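You operate a simulated robot arm through the tools that you are given. There is no shell and no other tool. Be economical: measure what you need, move in short steps, check, and stop when the job is done.

You are at the controls of a simulated robot arm. One attempt, no reset.

TASK
Unload the peel tester for the next strip.
Fine: push the yellow knob home, open the clamp, lay the blue strip flat in the red sample tray and zero the display.
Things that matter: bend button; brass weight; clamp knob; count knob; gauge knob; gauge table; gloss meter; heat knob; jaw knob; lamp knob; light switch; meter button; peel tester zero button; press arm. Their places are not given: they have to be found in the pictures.

It is judged by the outcome, as a careful person would: the job done as asked, and still so three seconds after it is handed in. It fails if anything else is knocked over, pushed out of place, dropped, spilled or broken.

THE ROBOT
A 6-joint arm with a two-finger parallel gripper, fixed in place. Base frame: the origin is at the foot of the arm, x ahead of it, y to its left, z up; the work surface is at about z = 3. Readings come in mm, rad, newtons and seconds.
With the tool pointing down near the work surface it reaches from about 140 to 580 mm from the base axis. Its first joint turns from -1.152 to 1.152 rad. Payload 2.1 kg.
Tool frame: the origin (TCP) lies between the finger pads and is the grasp point; the fingertips stand 30 mm ahead of it; z points along the fingers, y is the line along which they close. The gripper opens to 94 mm. The fingers are 28 mm wide and 10 mm thick; the gripper's body (50 by 96 mm) begins 55 mm behind the TCP.
Orientation is that of the tool frame in the base frame, as [roll, pitch, yaw] about the fixed x, y, z axes, in that order (R = Rz(yaw) Ry(pitch) Rx(roll)). With the fingers straight down and closing along the base's y, the tool's x points along the base's -x, its y along +y and its z along -z.

THE INTERFACE
- The arm moves only by the tool play_rows. Its argument "steps" is a list of rows, each a list of 7 numbers: the shift along the tool's x, y, z in m, then the turn, a rotation vector about the tool's x, y, z in rad, then the opening, from 0 (shut) to 1 (fully open). In form: [[tx, ty, tz, ax, ay, az, jaw], ...]. A call has 1 to 8 rows; each row is the pose to reach, as a shift and turn from the pose commanded when the call began, along the tool's axes at that moment. A row lasts 0.2 s, in which the tool goes at most 50 mm and 0.15 rad; a call with a longer step from one row to the next is refused whole, and so is a gripper value outside its range. Where a pose cannot be reached the arm comes as near as it can. A force on the tool above 90 N (or 10 N above the force at the start of the call, whichever is more), or a blocked arm, ends the call early, and 0.2 s more pass. The fingers move at their own pace (about 72 mm/s each) and stop on an object; they squeeze with about 33 N. The grip force told is the motor's: it shows also when the fingers shut on nothing. Time passes only in rows, and 0.2 s behind the last, so rows that repeat a pose let the fingers close. It gives the time, the measured TCP pose, the force on the tool (base axes), the opening and the grip force at its end, in the units of the frame above (readings bear some noise), with the torque about the TCP (base axes, N m) and any sound that the robot's microphone picked up, and new pictures: "pictures" is both (left out), scene, wrist or none.
- Cameras (640 x 400 px; columns grow to the right, rows downward): "scene" is fixed at [14.9, -363.3, 464.3]; the picture's right is [0.98, -0.18, 0.00], its down [-0.14, -0.74, -0.66] and it looks along [0.12, 0.65, -0.75] (base axes); focal length 214 px, centre (320, 200). "wrist" rides on the gripper at [76, 14, -103] in the tool frame; the picture's right is [-0.18, 0.98, 0.00], its down [-0.75, -0.14, -0.64] and it looks along [-0.63, -0.12, 0.77] (tool axes); focal length 243 px, centre (320, 200).
- probe_pixels(camera, pixels): there is no depth. For up to 12 entries [column, row, z] of the newest picture of that camera ("zoom" is the newest enlarged one), the place [x, y] in the base frame at which the ray of that pixel passes the height z, good to about 3 mm. No time passes.
- inspect(camera, box): a new picture of the part [left, top, right, bottom] of that camera's present view, enlarged. No time passes.
- sign_off(): hands the job in; it is judged then, once.

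Keep the steps short. Do not move on a guess: measure, check each grasp and each placing, and mend mistakes. In all there are 80 turns and 200 pictures (those below and enlarged ones count). Leave the gripper open and the arm clear of the work at the hand-in unless told otherwise, and finish with a single line.

The tools are called after "Call:" as a command line: name --pt "numbers of a row" for each row, then --argument value for the rest, lists and objects as JSON in quotes. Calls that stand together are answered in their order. play_rows: Moves the arm, as the interface text tells. Its arguments: {"type":"object","properties":{"steps":{"type":"array"},"pictures":{"type":"string","enum":["both","scene","wrist","none"]}},"required":["steps"]} The other tools are called the same way: probe_pixels (camera, pixels) gives the place at which the rays of pixels pass given heights; inspect (camera, box) takes an enlarged picture of a part of a camera's view; sign_off () hands the job in.

At the start:

```text
time: 0.0
tool_pos: [256.6, -164.1, 339.5]
tcp_rot: [-3.139, 0.002, -3.14]
wrist_force: [-0.3, -0.5, 0.5]
ft_torque: [0.0, -0.01, -0.01]
finger_gap: 94.2
grip_force: 0.1
```

scene: 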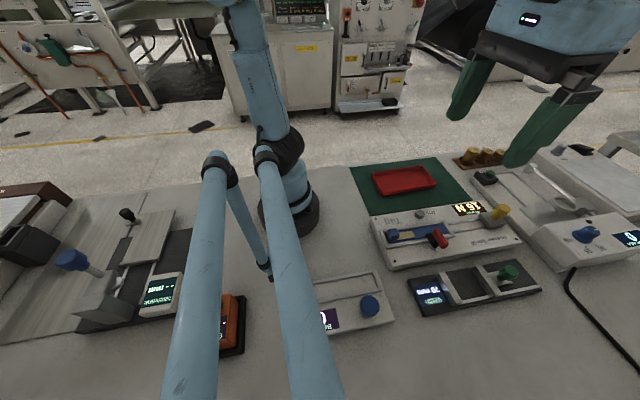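
wrist: 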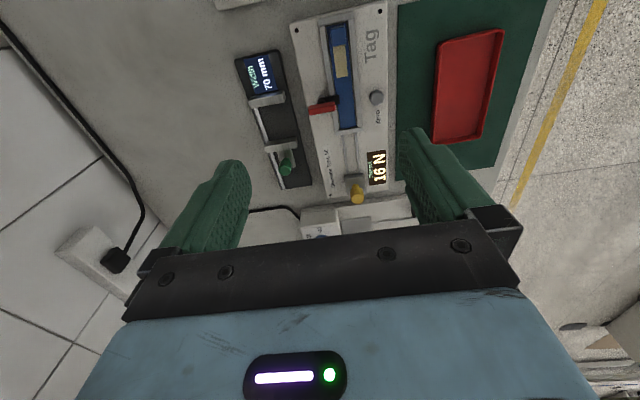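

I see a tester (scene ~ (445,235)) with blue strip, red lever, yellow knob, "16 N" display, and a red tray behind. I'll enlarge both views.

Call:
inspect --camera "scene" --box '[350, 150, 550, 275]'

Call:
inspect --camera "wrist" --box '[220, 0, 540, 220]'

```text
3.20 times, centred on (450, 212) of scene
```

zoom: 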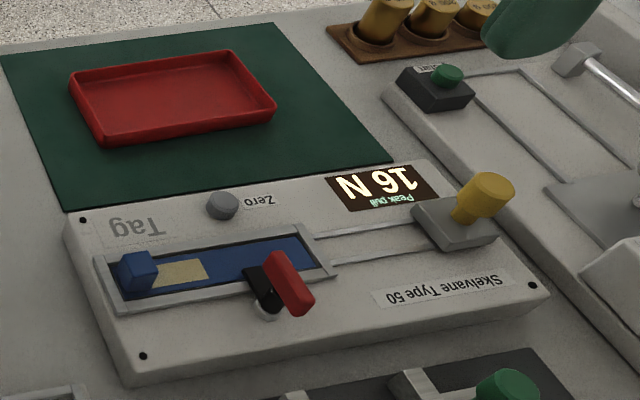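

```text
1.82 times, centred on (380, 110) of wrist
```

zoom: 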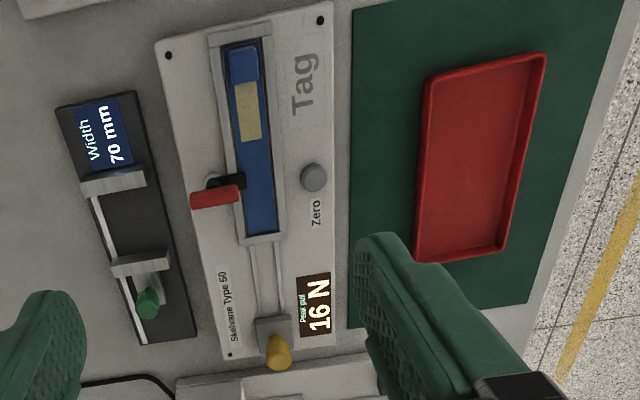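

Now triangulate features using both cameras at several heights.

Call:
probe_pixels --camera "scene" --pixels '[[502, 208, 30], [502, 208, 60], [442, 240, 30], [442, 240, 60], [419, 214, 20], [419, 214, 40], [393, 235, 20], [393, 235, 50], [394.5, 261, 20], [521, 239, 20], [376, 218, 20], [492, 225, 30]]'

Call:
probe_pixels --camera "wrist" --pixels '[[357, 195, 30], [357, 195, 60], [322, 107, 30], [322, 107, 60], [376, 97, 20], [376, 97, 40], [338, 33, 20], [338, 33, 50], [297, 30, 20], [330, 195, 20], [380, 11, 20], [353, 180, 30]]'

```text
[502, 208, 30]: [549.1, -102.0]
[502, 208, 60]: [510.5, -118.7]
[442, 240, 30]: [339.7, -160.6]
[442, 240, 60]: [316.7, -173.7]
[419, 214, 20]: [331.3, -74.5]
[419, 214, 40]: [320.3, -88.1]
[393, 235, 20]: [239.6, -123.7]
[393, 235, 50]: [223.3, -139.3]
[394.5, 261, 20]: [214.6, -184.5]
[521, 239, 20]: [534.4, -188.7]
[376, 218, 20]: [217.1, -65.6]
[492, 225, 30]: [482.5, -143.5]
```

```text
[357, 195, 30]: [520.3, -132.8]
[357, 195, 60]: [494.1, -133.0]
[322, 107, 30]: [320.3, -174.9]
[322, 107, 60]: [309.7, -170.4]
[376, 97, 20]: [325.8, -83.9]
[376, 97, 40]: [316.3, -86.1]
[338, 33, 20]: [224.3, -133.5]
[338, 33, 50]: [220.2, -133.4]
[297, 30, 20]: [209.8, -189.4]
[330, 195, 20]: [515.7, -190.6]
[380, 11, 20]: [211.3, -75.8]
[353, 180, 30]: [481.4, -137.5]
```

Panel top seems z≈29, zero button ≈(321,-86,36), red handle ≈(312,-172,60), yellow knob top ≈(475,-133,85). Lower the arm left of the clamp for a closer view.

Call:
play_rows --pt "0.006 0.008 0.045 0 0 0 1" --pt "0.012 0.016 0.09 0 0 0 1" --pt "0.018 0.024 0.135 0 0 0 1" --pt "0.024 0.031 0.17 0 0 0 1" --pt "0.024 0.031 0.17 0 0 0 1"

```text
time: 1.2
tool_pos: [231.0, -135.8, 168.6]
tcp_rot: [-3.14, 0.002, 3.142]
wrist_force: [0.8, 0.4, -0.8]
ft_torque: [-0.01, -0.01, 0.02]
finger_gap: 94.0
grip_force: 0.1
```

scene: 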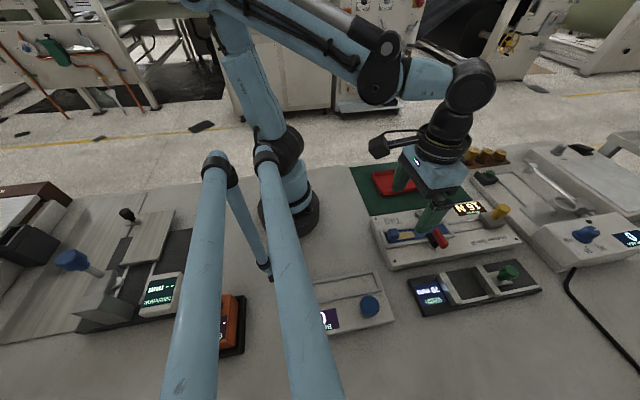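
wrist: 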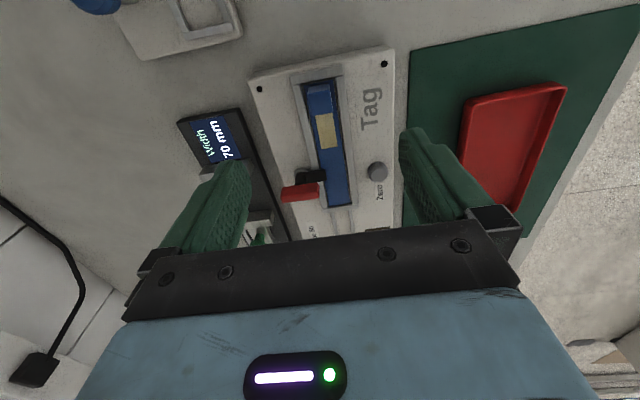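

Call:
inspect --camera "wrist" --box '[230, 40, 420, 240]'

Call:
inspect --camera "scene" --box '[370, 190, 530, 280]'

```text
2.00 times, centred on (325, 140) of wrist
```

zoom: 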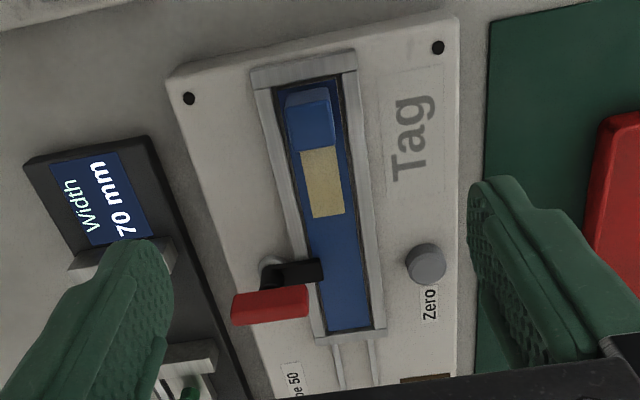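

```text
4.00 times, centred on (450, 235) of scene
```

zoom: 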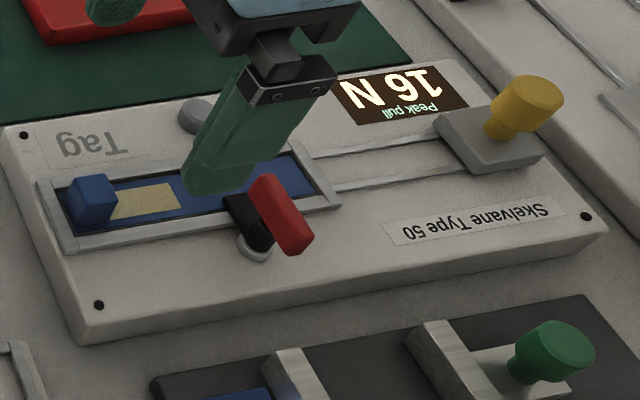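

Call:
probe_pixels --camera "wrist" --pixels '[[281.5, 194, 40], [281.5, 194, 60], [318, 191, 40], [318, 191, 60], [300, 174, 30], [300, 174, 40], [325, 175, 30], [325, 175, 40], [377.5, 171, 36], [320, 90, 40], [259.5, 89, 29], [384, 63.5, 29]]'

Call:
probe_pixels --camera "scene" --pixels '[[435.5, 230.5, 40], [435.5, 230.5, 60], [444, 245, 40], [444, 245, 60], [433.7, 247, 30], [433.7, 247, 40], [428.7, 235, 30], [428.7, 235, 40], [394.5, 261, 29], [376, 218.5, 29], [516.5, 239, 29], [505, 208.7, 80]]'

```text
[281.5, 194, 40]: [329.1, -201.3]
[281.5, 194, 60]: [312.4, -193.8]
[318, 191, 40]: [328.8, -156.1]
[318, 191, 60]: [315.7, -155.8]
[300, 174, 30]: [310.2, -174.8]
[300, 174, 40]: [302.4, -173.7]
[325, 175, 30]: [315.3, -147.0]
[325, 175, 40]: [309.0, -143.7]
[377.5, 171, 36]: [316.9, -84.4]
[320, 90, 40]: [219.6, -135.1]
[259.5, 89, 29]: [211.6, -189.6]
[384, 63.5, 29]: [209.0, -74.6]
```

```text
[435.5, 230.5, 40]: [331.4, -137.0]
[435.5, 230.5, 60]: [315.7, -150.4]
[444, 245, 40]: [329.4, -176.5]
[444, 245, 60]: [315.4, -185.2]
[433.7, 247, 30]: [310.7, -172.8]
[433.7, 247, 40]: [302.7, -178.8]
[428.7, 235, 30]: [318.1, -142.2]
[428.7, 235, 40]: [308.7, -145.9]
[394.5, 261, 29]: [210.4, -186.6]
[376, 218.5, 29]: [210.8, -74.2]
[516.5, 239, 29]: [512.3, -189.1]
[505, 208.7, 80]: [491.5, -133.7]
```

Clamp handle: bar centred ≈(311,-174), z≈63, running along y, above post. Next, a closer look at the yellow knob carriage.

Call:
play_rows --pt "-0.045 0.0 0 0 0 0 1" --pt "-0.09 0.0 0.0 0 0 0 1" --pt "-0.135 0 0.0 0 0 0 1" --pt "-0.175 0 0.0 0 0 0 1" --pt "-0.175 0 0.0 0 0 0 1"

Call:
inspect --camera "wrist" --box '[220, 40, 460, 240]'

```text
time: 2.4
tool_pos: [406.9, -134.7, 168.8]
tcp_rot: [-3.139, 0.001, 3.141]
wrist_force: [-0.1, 0.8, 0.6]
ft_torque: [0.0, 0.0, 0.01]
finger_gap: 93.8
grip_force: 0.0
```

scene: 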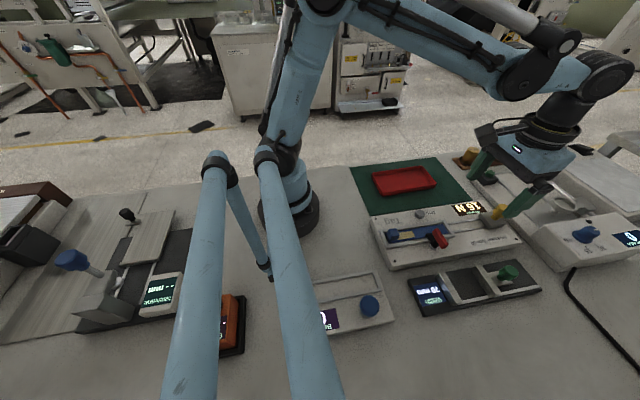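
wrist: 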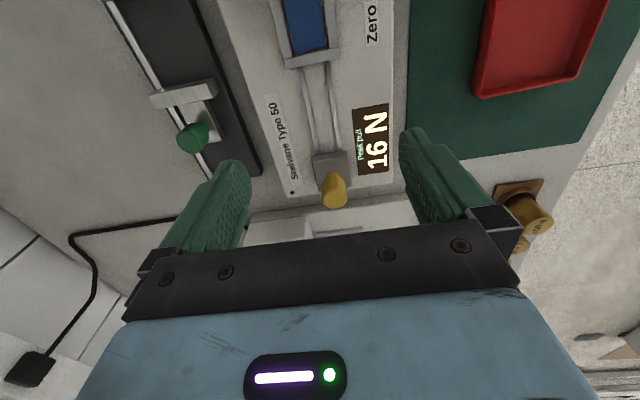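

```text
2.00 times, centred on (340, 140) of wrist
```

zoom: 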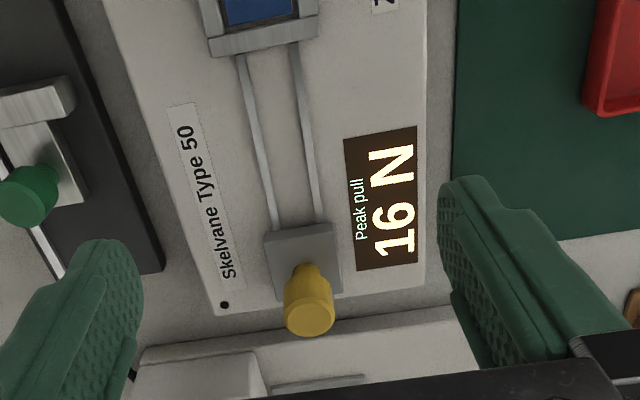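

Call:
probe_pixels --camera "wrist" --pixels '[[334, 202.5, 70], [334, 202.5, 80], [334, 202.5, 90], [332.5, 175, 40], [332.5, 175, 45], [312.5, 157.5, 40], [346.5, 152.5, 40], [294, 67, 36], [335, 60, 36]]'

Call:
inspect --camera "scene" --box '[440, 180, 560, 255]'

```text
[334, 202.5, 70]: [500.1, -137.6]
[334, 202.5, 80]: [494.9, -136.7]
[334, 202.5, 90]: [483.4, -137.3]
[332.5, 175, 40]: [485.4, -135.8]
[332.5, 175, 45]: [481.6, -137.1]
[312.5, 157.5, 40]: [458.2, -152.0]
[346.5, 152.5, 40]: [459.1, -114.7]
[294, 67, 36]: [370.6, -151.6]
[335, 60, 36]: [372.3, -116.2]
```

```text
5.33 times, centred on (500, 218) of scene
```

zoom: 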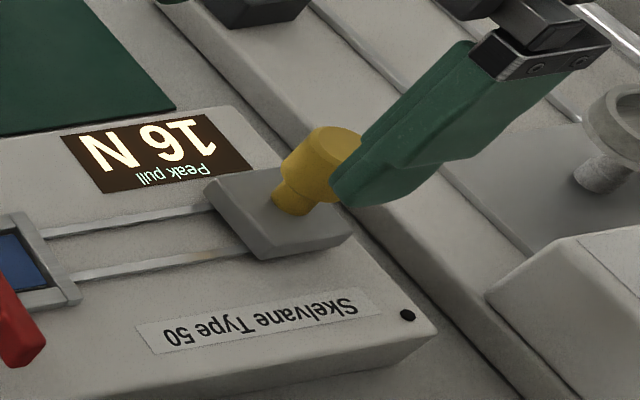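

Knob axis ≈(485,-136), top ≈85; carriage x 459–500; bed frame end ≈372, so home is toward -x. Move over the knob with jaws open either side, and descend.

Call:
play_rows --pt "-0.04 0.0 0 0 0 0 1" --pt "-0.078 -0.001 0.0 0 0 0 1" --pt "-0.078 -0.001 0.03 0 0 0 1" --pt "-0.078 -0.001 0.06 0 0 0 1" --pt "-0.078 -0.001 0.085 0 0 0 1" --pt "-0.078 -0.001 0.085 0 0 0 1"

Call:
inspect --camera "scene" --box '[440, 160, 600, 260]'

```text
time: 3.8
tool_pos: [484.9, -135.9, 84.6]
tcp_rot: [-3.14, 0.003, -3.141]
wrist_force: [0.5, -0.1, 1.1]
ft_torque: [0.02, 0.01, -0.01]
finger_gap: 93.8
grip_force: 0.1
```

scene: 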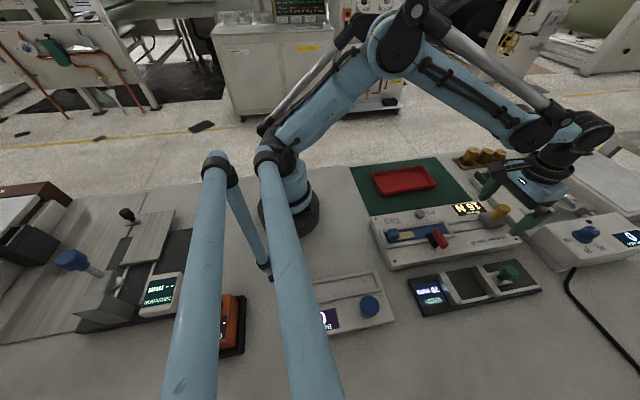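
wrist: 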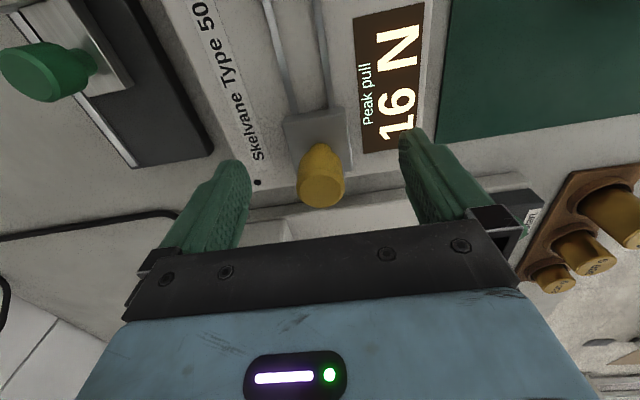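

```text
4.00 times, centred on (520, 210) of scene
```

zoom: 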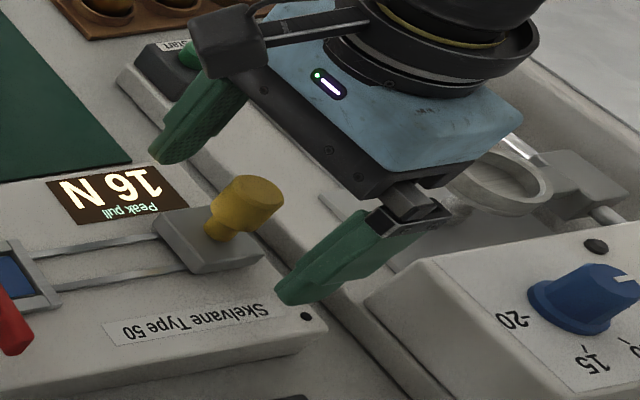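

Call:
probe_pixels --camera "wrist" --pixels '[[322, 192, 80], [322, 192, 85], [319, 150, 45]]'

Call:
probe_pixels --camera "scene" --pixels '[[504, 208, 75], [504, 208, 80], [504, 208, 85], [494, 218, 45]]'

```text
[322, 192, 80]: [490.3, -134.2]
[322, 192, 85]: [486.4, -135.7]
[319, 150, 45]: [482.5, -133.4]
```

```text
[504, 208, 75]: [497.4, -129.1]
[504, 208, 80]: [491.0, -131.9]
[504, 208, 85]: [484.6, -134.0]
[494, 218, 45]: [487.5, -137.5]
```

Knob axis ≈(485,-134.5): well centred. Close on it.

Call:
play_rows --pt "0 0.001 0 0 0 0 0.5" --pt "0 0.001 0 0 0 0 0.3" --pt "0 0.001 0 0 0 0 0.15" --pt "0 0.001 0 0 0 0 0.15" --pt "0 0.001 0 0 0 0 0.15" --pictures "wrist"

```text
time: 5.0
tool_pos: [484.4, -134.1, 82.8]
tcp_rot: [-3.139, 0.001, 3.139]
wrist_force: [0.3, -13.1, -3.3]
ft_torque: [0.29, -0.27, 0.02]
finger_gap: 25.9
grip_force: 45.2
```

wrist: 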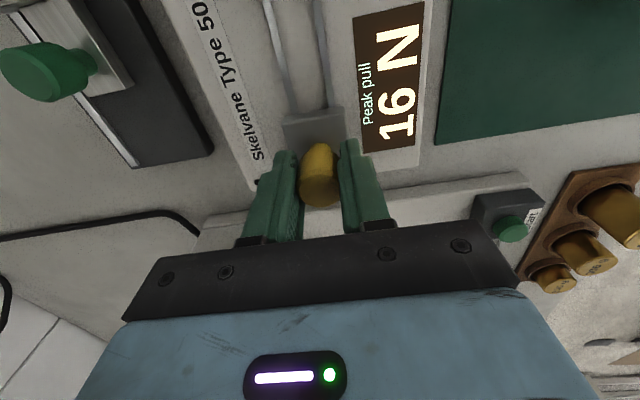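

Held (25.9 mm); lateral force -13 N, so ease 2 mm to -y and start sliding toward -x.

Call:
play_rows --pt "0 -0.002 0 0 0 0 0.15" --pt "0.005 -0.002 0 0 0 0 0.15" --pt "0.01 -0.002 0 0 0 0 0.15" --pt "0.02 -0.002 0 0 0 0 0.15" --pt "0.02 -0.002 0 0 0 0 0.15" --pictures "wrist"

```text
time: 6.2
tool_pos: [465.5, -135.3, 85.2]
tcp_rot: [3.138, 0.003, -3.138]
wrist_force: [1.0, 25.6, -12.2]
ft_torque: [-0.32, -0.31, 0.02]
finger_gap: 25.8
grip_force: 44.7
```

wrist: 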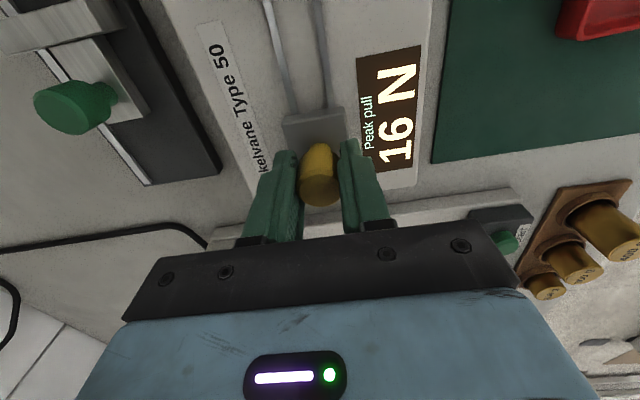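

Sliding freely. Correct lateral and continue.

Call:
play_rows --pt "0.005 0.0013 0.0006 0 0 0 0.15" --pt "0.015 0.0013 0.0006 0 0 0 0.15" --pt "0.025 0.0013 0.0006 0 0 0 0.15" --pt "0.035 0.0013 0.0006 0 0 0 0.15" --pt "0.042 0.0013 0.0006 0 0 0 0.15" --pt "0.042 0.0013 0.0006 0 0 0 0.15" --pictures "wrist"

```text
time: 7.6
tool_pos: [424.3, -134.3, 84.0]
tcp_rot: [-3.141, 0.0, 3.141]
wrist_force: [-1.3, 17.3, -7.1]
ft_torque: [-0.17, -0.34, 0.01]
finger_gap: 25.7
grip_force: 44.7
```

wrist: 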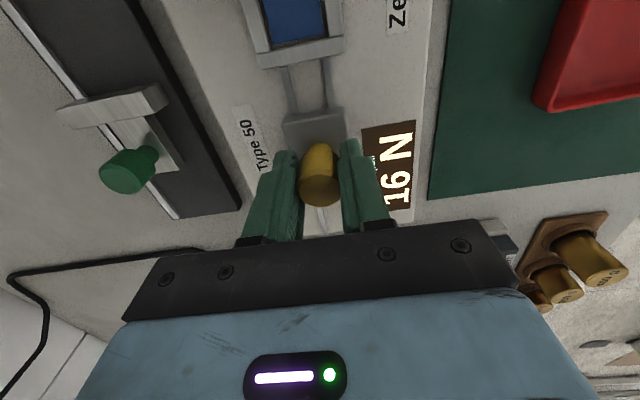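

About 26 mm left. Continue, then in small steps until contact.

Call:
play_rows --pt "0.008 0.0008 0.0003 0 0 0 0.15" --pt "0.016 0.0008 0.0003 0 0 0 0.15" --pt "0.019 0.0008 0.0003 0 0 0 0.15" --pt "0.019 0.0008 0.0003 0 0 0 0.15" --pictures "wrist"

```text
time: 8.6
tool_pos: [406.0, -134.4, 85.2]
tcp_rot: [-3.14, 0.003, 3.141]
wrist_force: [-0.9, 5.8, -20.5]
ft_torque: [0.34, -0.68, -0.16]
finger_gap: 25.5
grip_force: 44.9
```

wrist: 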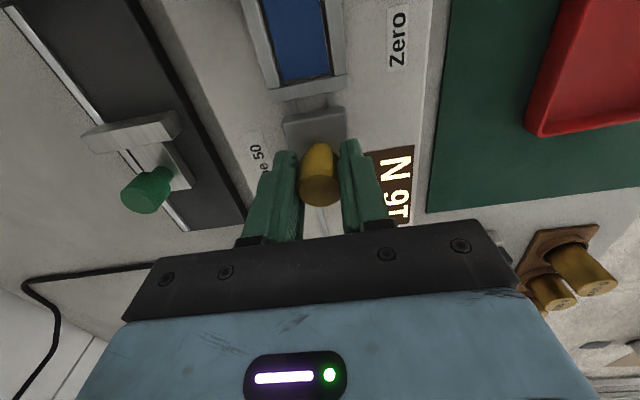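

Call:
play_rows --pt "0.002 0.0 0.001 0 0 0 0.15" --pt "0.004 0.0 0.001 0 0 0 0.15" --pt "0.006 0.0 0.001 0 0 0 0.15" --pt "0.008 0.0 0.001 0 0 0 0.15" --pt "0.008 0.0 0.001 0 0 0 0.15" --pictures "wrist"

```text
time: 9.8
tool_pos: [398.2, -135.3, 81.4]
tcp_rot: [-3.138, 0.007, -3.141]
wrist_force: [20.6, -2.5, 26.8]
ft_torque: [0.31, -0.18, -0.02]
finger_gap: 25.7
grip_force: 45.1
```

wrist: 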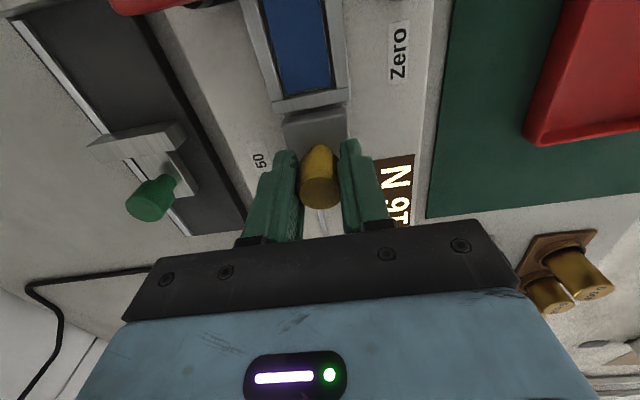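

Contact: +20 N in x and the carriage touches the frame. Press 2 mm more to confirm, back to neutral, then open.

Call:
play_rows --pt "0.001 0.0 -0.001 0 0 0 0.15" --pt "0.002 0.0 -0.001 0 0 0 0.15" --pt "0.002 0.0 -0.001 0 0 0 0.15" --pictures "none"

Call:
inspect --camera "wrist" --box '[240, 60, 420, 220]'

```text
time: 10.6
tool_pos: [396.9, -135.7, 84.0]
tcp_rot: [-3.137, 0.013, -3.141]
wrist_force: [38.8, -3.2, -19.4]
ft_torque: [0.44, 0.49, -0.05]
finger_gap: 25.6
grip_force: 44.8
```

```text
2.50 times, centred on (330, 140) of wrist
```

zoom: 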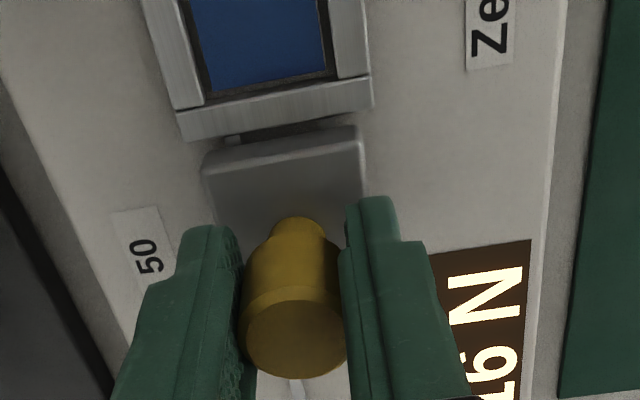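

Firm stop reached (38 N). Ease off slightly, open, and rise.

Call:
play_rows --pt "-0.001 0.0 0 0 0 0 0.15" --pt "-0.001 0.0 0 0 0 0 0.5" --pt "-0.001 0.0 0 0 0 0 0.9" --pt "-0.001 0.0 0 0 0 0 1" --pt "-0.001 0 -0.04 0 0 0 1" --pt "-0.001 0 -0.08 0 0 0 1" --pt "-0.001 0 -0.1 0 0 0 1"

Call:
inspect --camera "scene" --box '[370, 190, 530, 280]'

```text
time: 12.2
tool_pos: [396.1, -134.7, 183.2]
tcp_rot: [-3.14, 0.002, -3.14]
wrist_force: [0.4, 0.9, -0.9]
ft_torque: [0.01, 0.02, 0.02]
finger_gap: 94.1
grip_force: 0.1
```

scene: 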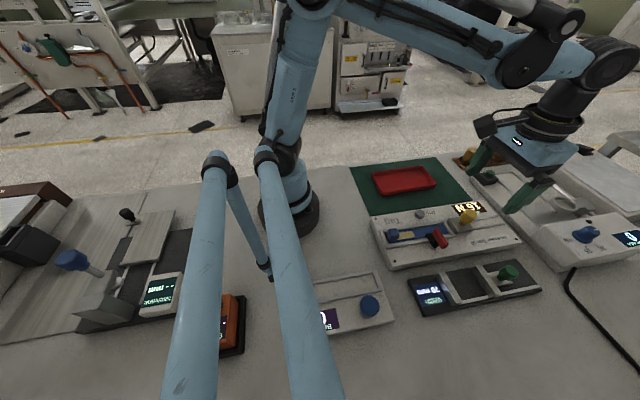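
wrist: 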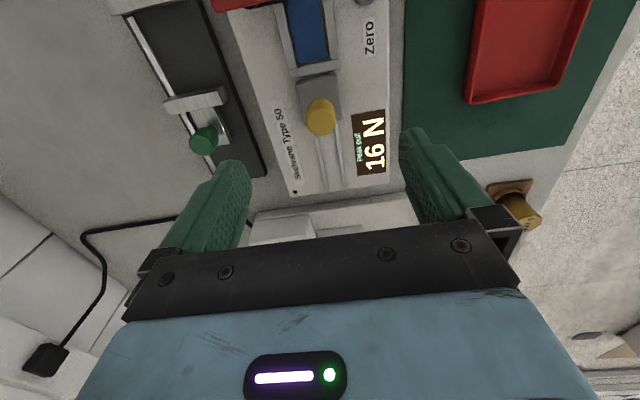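

```text
4.00 times, centred on (450, 235) of scene
```

zoom: 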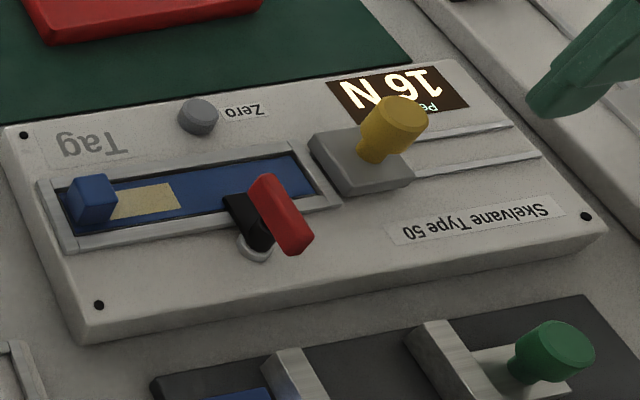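

Knob is home. Now swing the gripper -90° about its axis and look at the clamp from the front.

Call:
play_rows --pt "0.012 -0.014 0 0 0 -0.147 1" --pt "0.024 -0.028 0 0 0 -0.294 1" --pt "0.036 -0.042 0 0 0 -0.441 1" --pt "0.048 -0.056 0 0 0 -0.588 1" --pt "0.06 -0.07 0 0 0 -0.735 1" --pt "0.07 -0.084 0 0 0 -0.882 1" --pt "0.08 -0.098 0 0 0 -1.029 1" --pt "0.085 -0.109 0 0 0 -1.176 1" --pictures "none"

Call:
play_rows --pt "0 0 0 0 0 -0.14 1" --pt "0 0 0.01 0 0 -0.28 1" --pt "0 0 0.02 0 0 -0.395 1" --pt "0 0 0.02 0 0 -0.395 1"

Call:
inspect --camera "wrist" --box '[220, 60, 440, 220]'

```text
time: 14.0
tool_pos: [308.8, -243.1, 181.8]
tcp_rot: [-3.14, 0.0, -1.963]
wrist_force: [-0.4, 0.4, 0.4]
ft_torque: [0.03, -0.03, 0.01]
finger_gap: 94.0
grip_force: 0.0
```

```text
time: 15.0
tool_pos: [310.9, -243.6, 161.7]
tcp_rot: [-3.139, -0.002, -1.569]
wrist_force: [0.0, -0.2, 0.0]
ft_torque: [0.0, -0.01, -0.02]
finger_gap: 94.1
grip_force: 0.1
```

scene: 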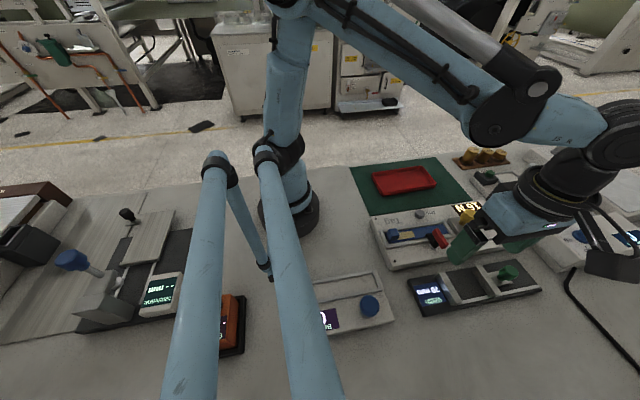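
wrist: 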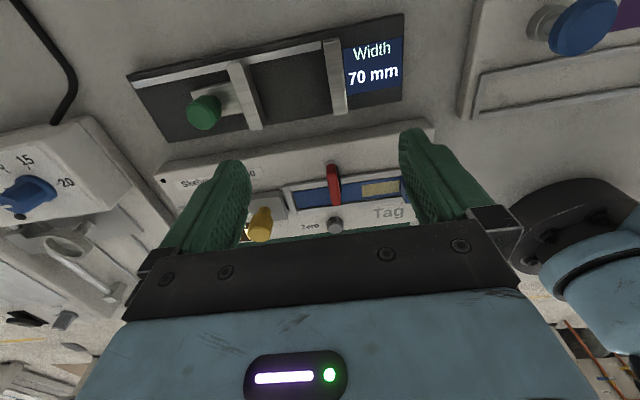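

```text
2.50 times, centred on (330, 140) of wrist
```

zoom: 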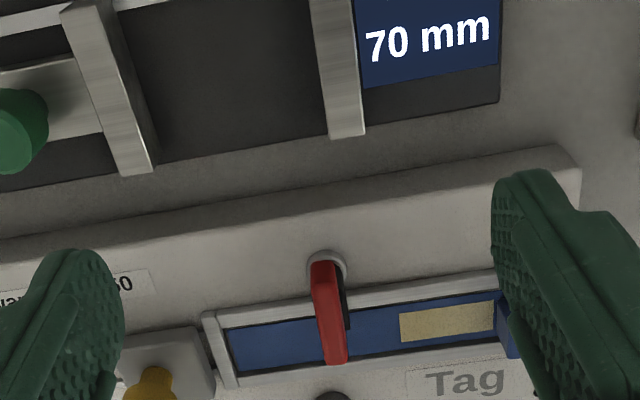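

Call:
probe_pixels --camera "wrist" --pixels '[[330, 166, 50], [330, 166, 60], [330, 166, 70], [336, 204, 50], [336, 204, 60], [336, 204, 70], [332, 163, 32], [339, 191, 36]]'

Call:
inspect --camera "scene" --box '[405, 215, 465, 265]'

Call:
inspect --camera "wrist" --box '[300, 150, 370, 220]'

```text
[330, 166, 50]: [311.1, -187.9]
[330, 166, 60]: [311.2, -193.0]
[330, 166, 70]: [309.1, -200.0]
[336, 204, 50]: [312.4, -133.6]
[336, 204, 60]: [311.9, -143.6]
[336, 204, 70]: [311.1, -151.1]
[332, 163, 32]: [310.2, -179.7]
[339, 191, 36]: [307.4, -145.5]
```

```text
8.00 times, centred on (435, 240) of scene
```

zoom: 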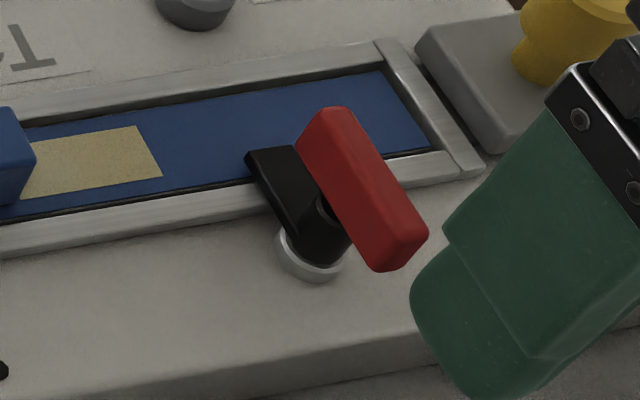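

```text
5.71 times, centred on (335, 185) of wrist
```

zoom: 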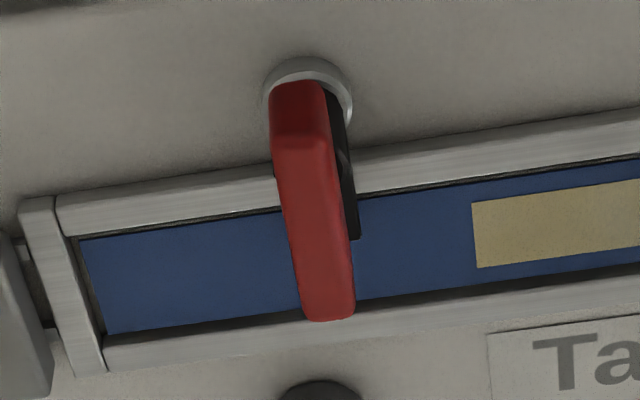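

Clear now: a rotary clamp, T-bar over a vertical stem at ≈(311,-173). Move over it and lower with jaws astride in x.

Call:
play_rows --pt "-0.035 0 0 0 0 0 1" --pt "-0.07 0 0 0 0 0 1" --pt "-0.07 0 0.03 0 0 0 1" --pt "-0.07 0 0.06 0 0 0 1" --pt "-0.07 0 0.078 0 0 0 1" --pt "-0.07 0 0.078 0 0 0 1"

Call:
inspect --camera "scene" --box '[380, 190, 500, 275]'

```text
time: 16.4
tool_pos: [310.6, -174.0, 83.2]
tcp_rot: [-3.139, -0.002, -1.57]
wrist_force: [-0.2, 0.9, 0.0]
ft_torque: [0.02, -0.02, 0.01]
finger_gap: 93.9
grip_force: 0.1
```

scene: 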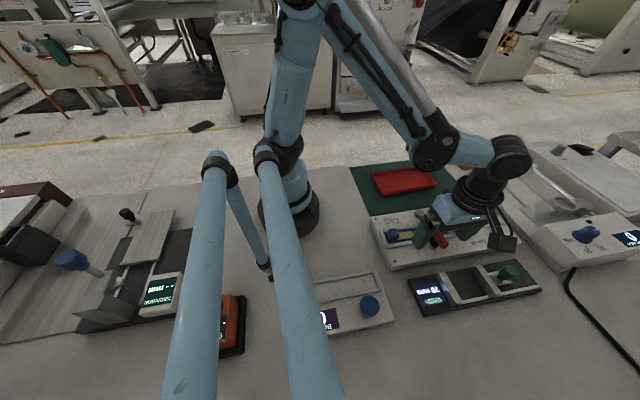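
wrist: 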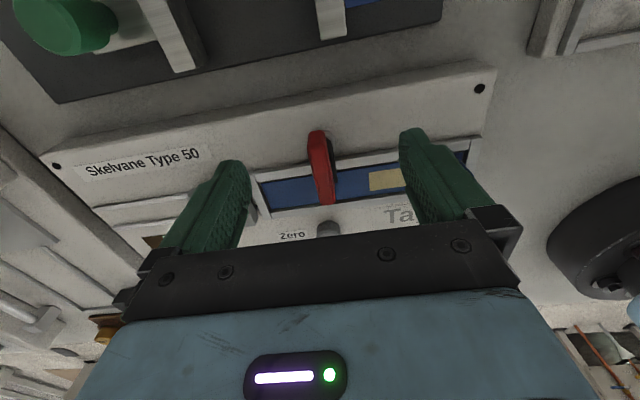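

```text
4.71 times, centred on (440, 232) of scene
```

zoom: 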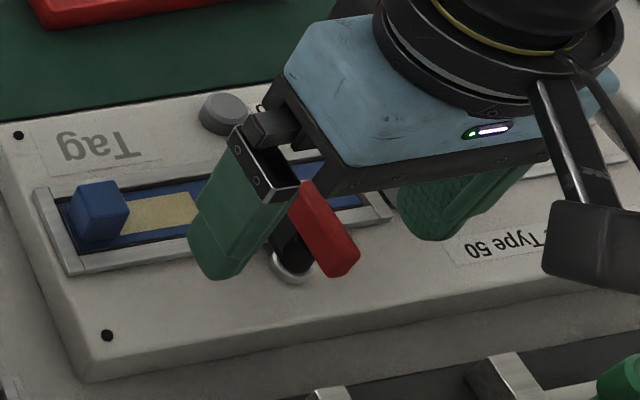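

Well placed. Close on the bar.

Call:
play_rows --pt "0 0 0 0 0 0 0.5" --pt "0 0 0 0 0 0 0.2" --pt "0 0 0 0 0 0 0.03" --pt "0 0 0 0 0 0 0.03" --pt "0 0 0 0 0 0 0.03" --pictures "wrist"

```text
time: 17.6
tool_pos: [310.2, -172.4, 84.8]
tcp_rot: [3.14, 0.0, -1.57]
wrist_force: [-18.7, 1.8, 4.4]
ft_torque: [-0.15, 0.56, 0.04]
finger_gap: 13.5
grip_force: 45.2
```

wrist: 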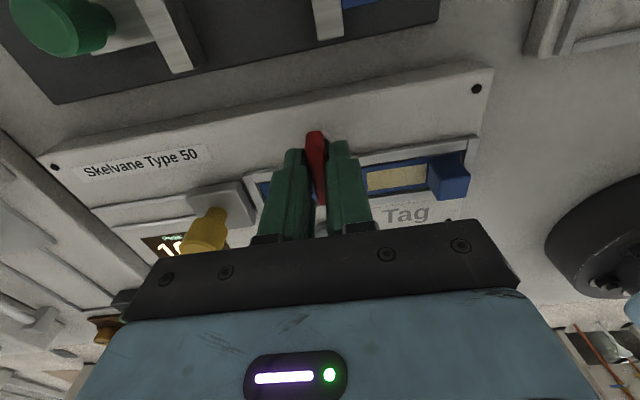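

Gripped (13.5 mm). Relieve 1 mm in x and test a small clockwise turn, watching torque.

Call:
play_rows --pt "0 0.001 0 0 0 0 0.03" --pt "0 0.001 0 0 0 0.06 0.03" --pt "0 0.001 0 0 0 0.12 0.03" --pt "0 0.001 0 0 0 0.12 0.03" --pictures "none"

```text
time: 18.6
tool_pos: [309.4, -174.0, 84.6]
tcp_rot: [-3.14, -0.002, -1.691]
wrist_force: [-9.1, -5.7, -19.4]
ft_torque: [-0.43, 0.28, 0.06]
finger_gap: 13.5
grip_force: 45.0
```

Turning freely (torque 0.06). Continue.

Call:
play_rows --pt "0 0.0 0.0005 0 0 0.08 0.03" --pt "0 0.0 0.0005 0 0 0.18 0.03" --pt "0 0.0 0.0005 0 0 0.28 0.03" --pt "0 0 0.0005 0 0 0.38 0.03" --pt "0 0 0.0005 0 0 0.48 0.03" --pt "0 0 0.0005 0 0 0.48 0.03"

Call:
inspect --camera "scene" --box '[390, 200, 480, 270]'

```text
time: 20.0
tool_pos: [310.2, -172.9, 84.6]
tcp_rot: [-3.139, 0.0, -2.164]
wrist_force: [-5.5, -2.1, -10.1]
ft_torque: [-0.36, 0.26, 2.74]
finger_gap: 29.5
grip_force: 44.8
```

scene: 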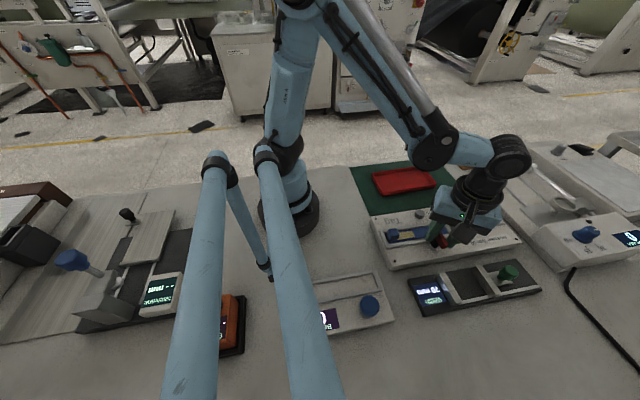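
wrist: 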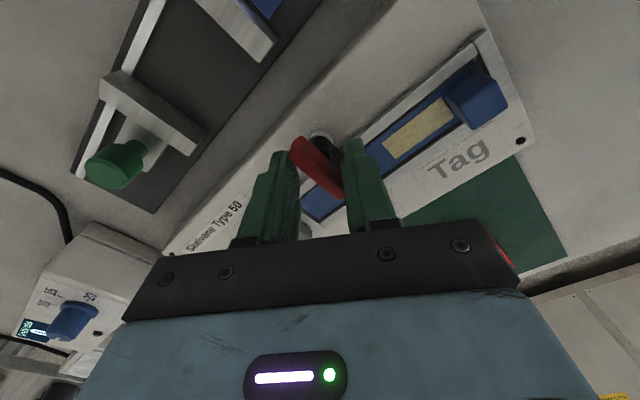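

```text
5.71 times, centred on (435, 235) of scene
```

zoom: 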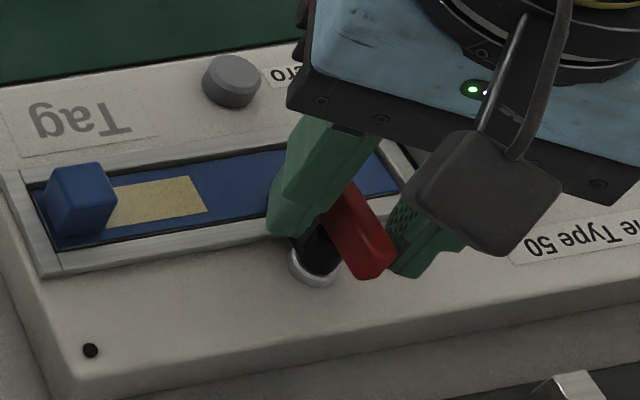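

The bar resisted (jaws forced to 29.5 mm, 2.7 N·m): this direction is the stop. Turn back to square, then test counter-clockwise.

Call:
play_rows --pt "0 0.0 0 0 0 -0.12 0.03" --pt "0 0.0 0 0 0 -0.24 0.03" --pt "0 0.0 0 0 0 -0.36 0.03" --pt "0 0 0 0 0 -0.48 0.03" --pt "0 0 0 0 0 -0.6 0.03" --pt "0 0 0 0 0 -0.7 0.03" --pt "0 0 0 0 0 -0.8 0.03" --pt "0 0 0 0 0 -0.8 0.03"

Call:
inspect --camera "scene" --box '[390, 200, 480, 270]'

```text
time: 21.8
tool_pos: [309.1, -173.8, 84.6]
tcp_rot: [-3.141, -0.001, -1.37]
wrist_force: [-0.1, 3.3, 30.5]
ft_torque: [0.5, 0.31, -0.02]
finger_gap: 10.0
grip_force: 44.1
```

scene: 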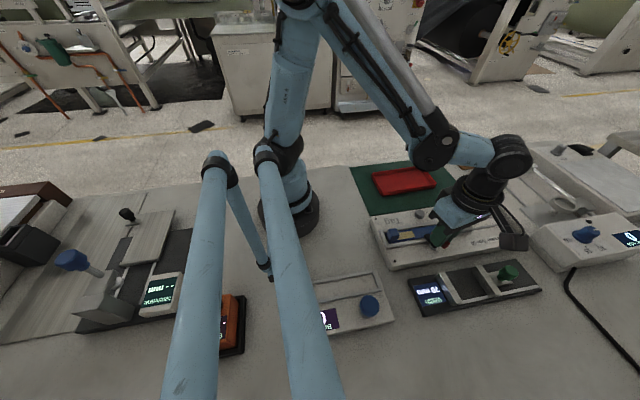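
wrist: 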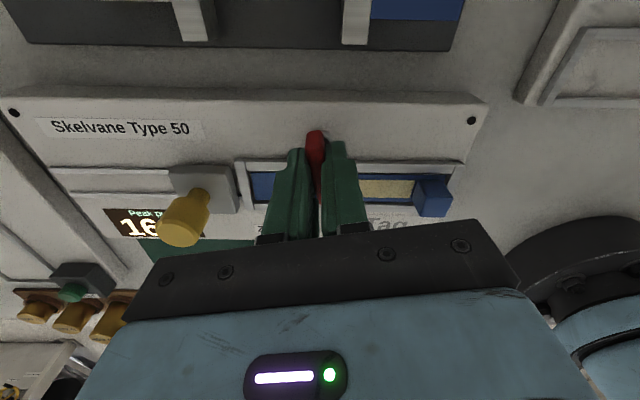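

```text
5.71 times, centred on (435, 235) of scene
```

zoom: 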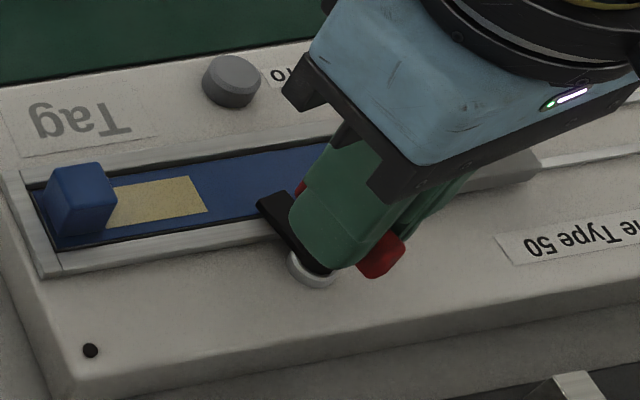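

CCW works: gap 10 mm, no torque, bar followed. Continue CCW.

Call:
play_rows --pt "0 0 -0.001 0 0 -0.1 0.03" --pt "0 0 -0.001 0 0 -0.2 0.03" --pt "0 0 -0.001 0 0 -0.3 0.03" --pt "0 0 -0.001 0 0 -0.4 0.03" --pt "0 0 -0.001 0 0 -0.5 0.03" --pt "0 0 -0.001 0 0 -0.6 0.03" --pt "0 0 -0.001 0 0 -0.7 0.03" --pt "0 0 -0.001 0 0 -0.7 0.03"

Call:
inspect --camera "scene" --box '[390, 200, 480, 270]'

```text
time: 23.6
tool_pos: [309.9, -173.0, 84.7]
tcp_rot: [-3.14, -0.007, -0.669]
wrist_force: [20.7, 2.7, -28.7]
ft_torque: [-0.05, -0.14, -0.02]
finger_gap: 9.7
grip_force: 43.2
```

scene: 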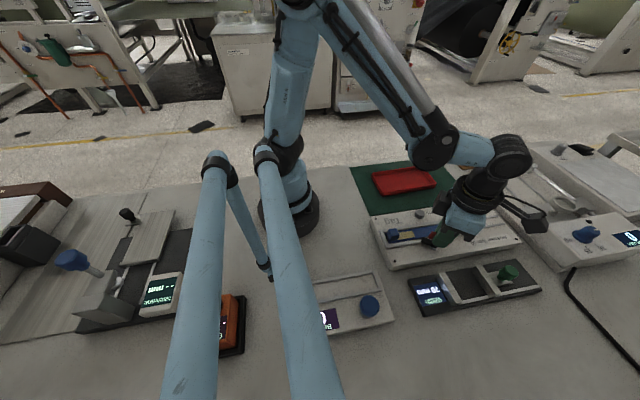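
wrist: 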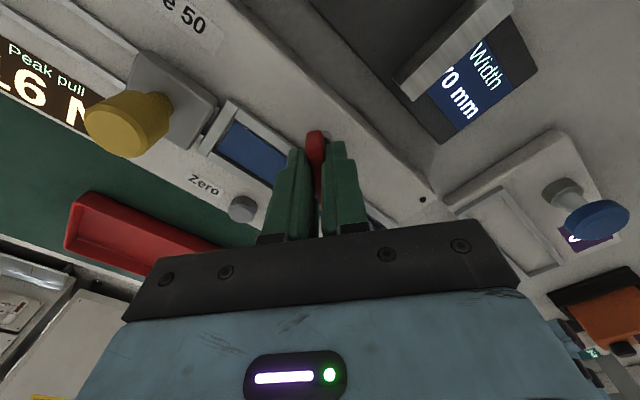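

```text
5.71 times, centred on (435, 235) of scene
```

zoom: 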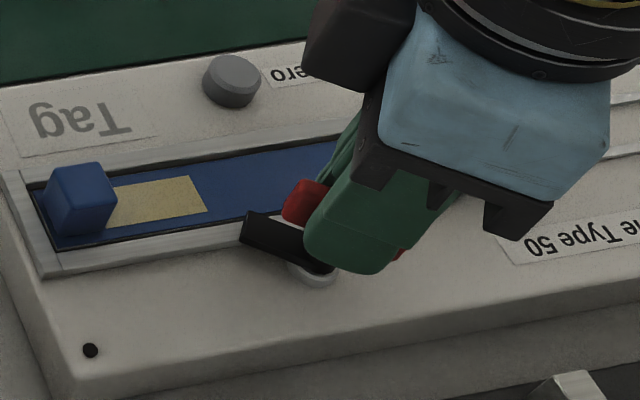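

Arm is swinging off the strip. Continue.

Call:
play_rows --pt "0 0 0.0 0 0 -0.1 0.03" --pt "0 0 0.0 0 0 -0.2 0.03" --pt "0 0 0.0 0 0 -0.3 0.03" --pt "0 0 0.0 0 0 -0.4 0.03" --pt "0 0 0.0 0 0 -0.5 0.03" --pt "0 0 0.0 0 0 -0.6 0.03" --pt "0 0 0.0 0 0 -0.67 0.03" --pt "0 0 0.0 0 0 -0.67 0.03"

Call:
inspect --camera "scene" --box '[390, 200, 480, 270]'

```text
time: 24.1
tool_pos: [309.5, -171.5, 86.5]
tcp_rot: [3.074, -0.012, -0.599]
wrist_force: [-4.3, -3.4, 1.0]
ft_torque: [0.49, -0.54, -0.01]
finger_gap: 11.1
grip_force: 45.2
out of reach, approached as far as the arm can: row 1, 2
stopped in row 2: the force on the tool passed its limit at 92 N (the readings are from after the stop); the commanded pose is now the measured one
```

scene: 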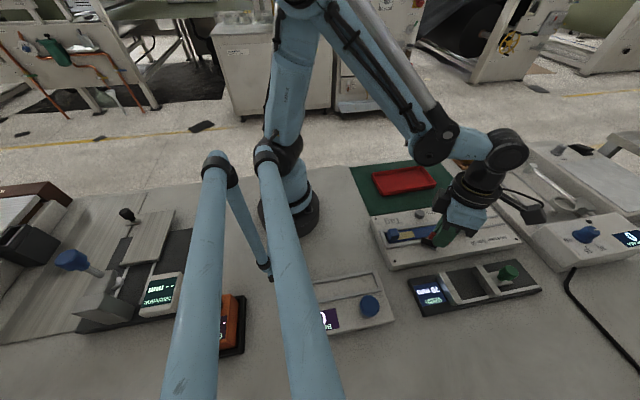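
wrist: 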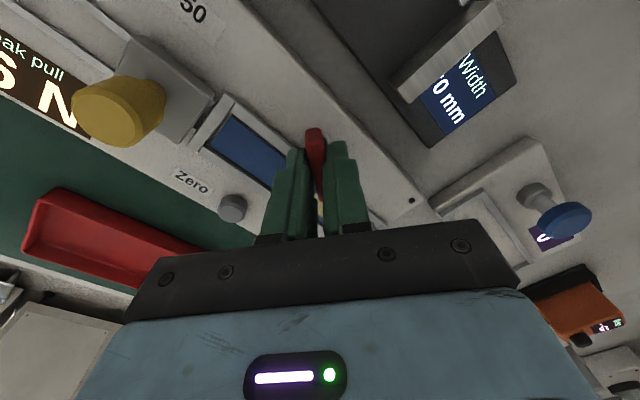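

```text
5.71 times, centred on (435, 235) of scene
```

zoom: 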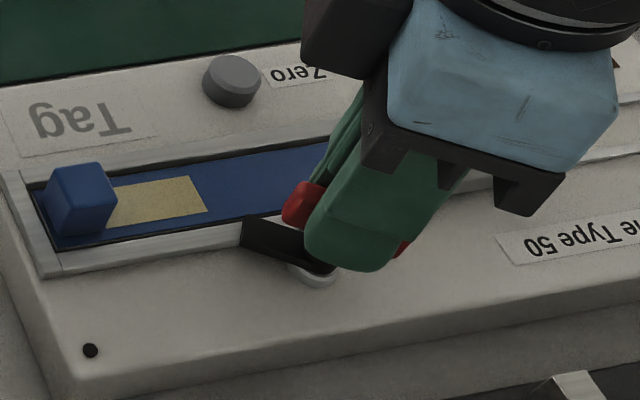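

Wrist joint limit reached; clamp is halfway. Open, lift straight, restore tilt.

Call:
play_rows --pt "0 0 0 0 0 0 0.5" --pt "0 0 0 0 0 0 0.7" --pt "0 0 0 0 0 0 0.7" --pt "0 0 -0.03 0 0 0.0 0.7" --pt "0 0 -0.07 0.067 -0.012 0.0 0.7" --pt "0 0 -0.07 0.067 -0.012 0.0 0.7" --pictures "scene"

```text
time: 25.4
tool_pos: [315.9, -161.1, 156.3]
tcp_rot: [3.14, -0.002, -0.604]
wrist_force: [-0.2, -0.2, 0.3]
ft_torque: [0.0, 0.01, -0.01]
finger_gap: 65.9
grip_force: 0.1
out of reach, approached as far as the arm can: row 5, 6
```

scene: 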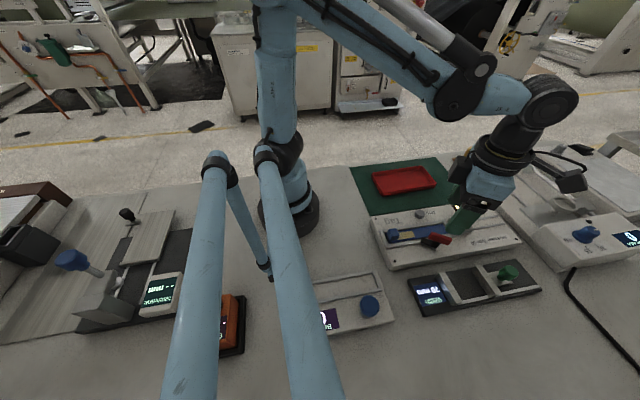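

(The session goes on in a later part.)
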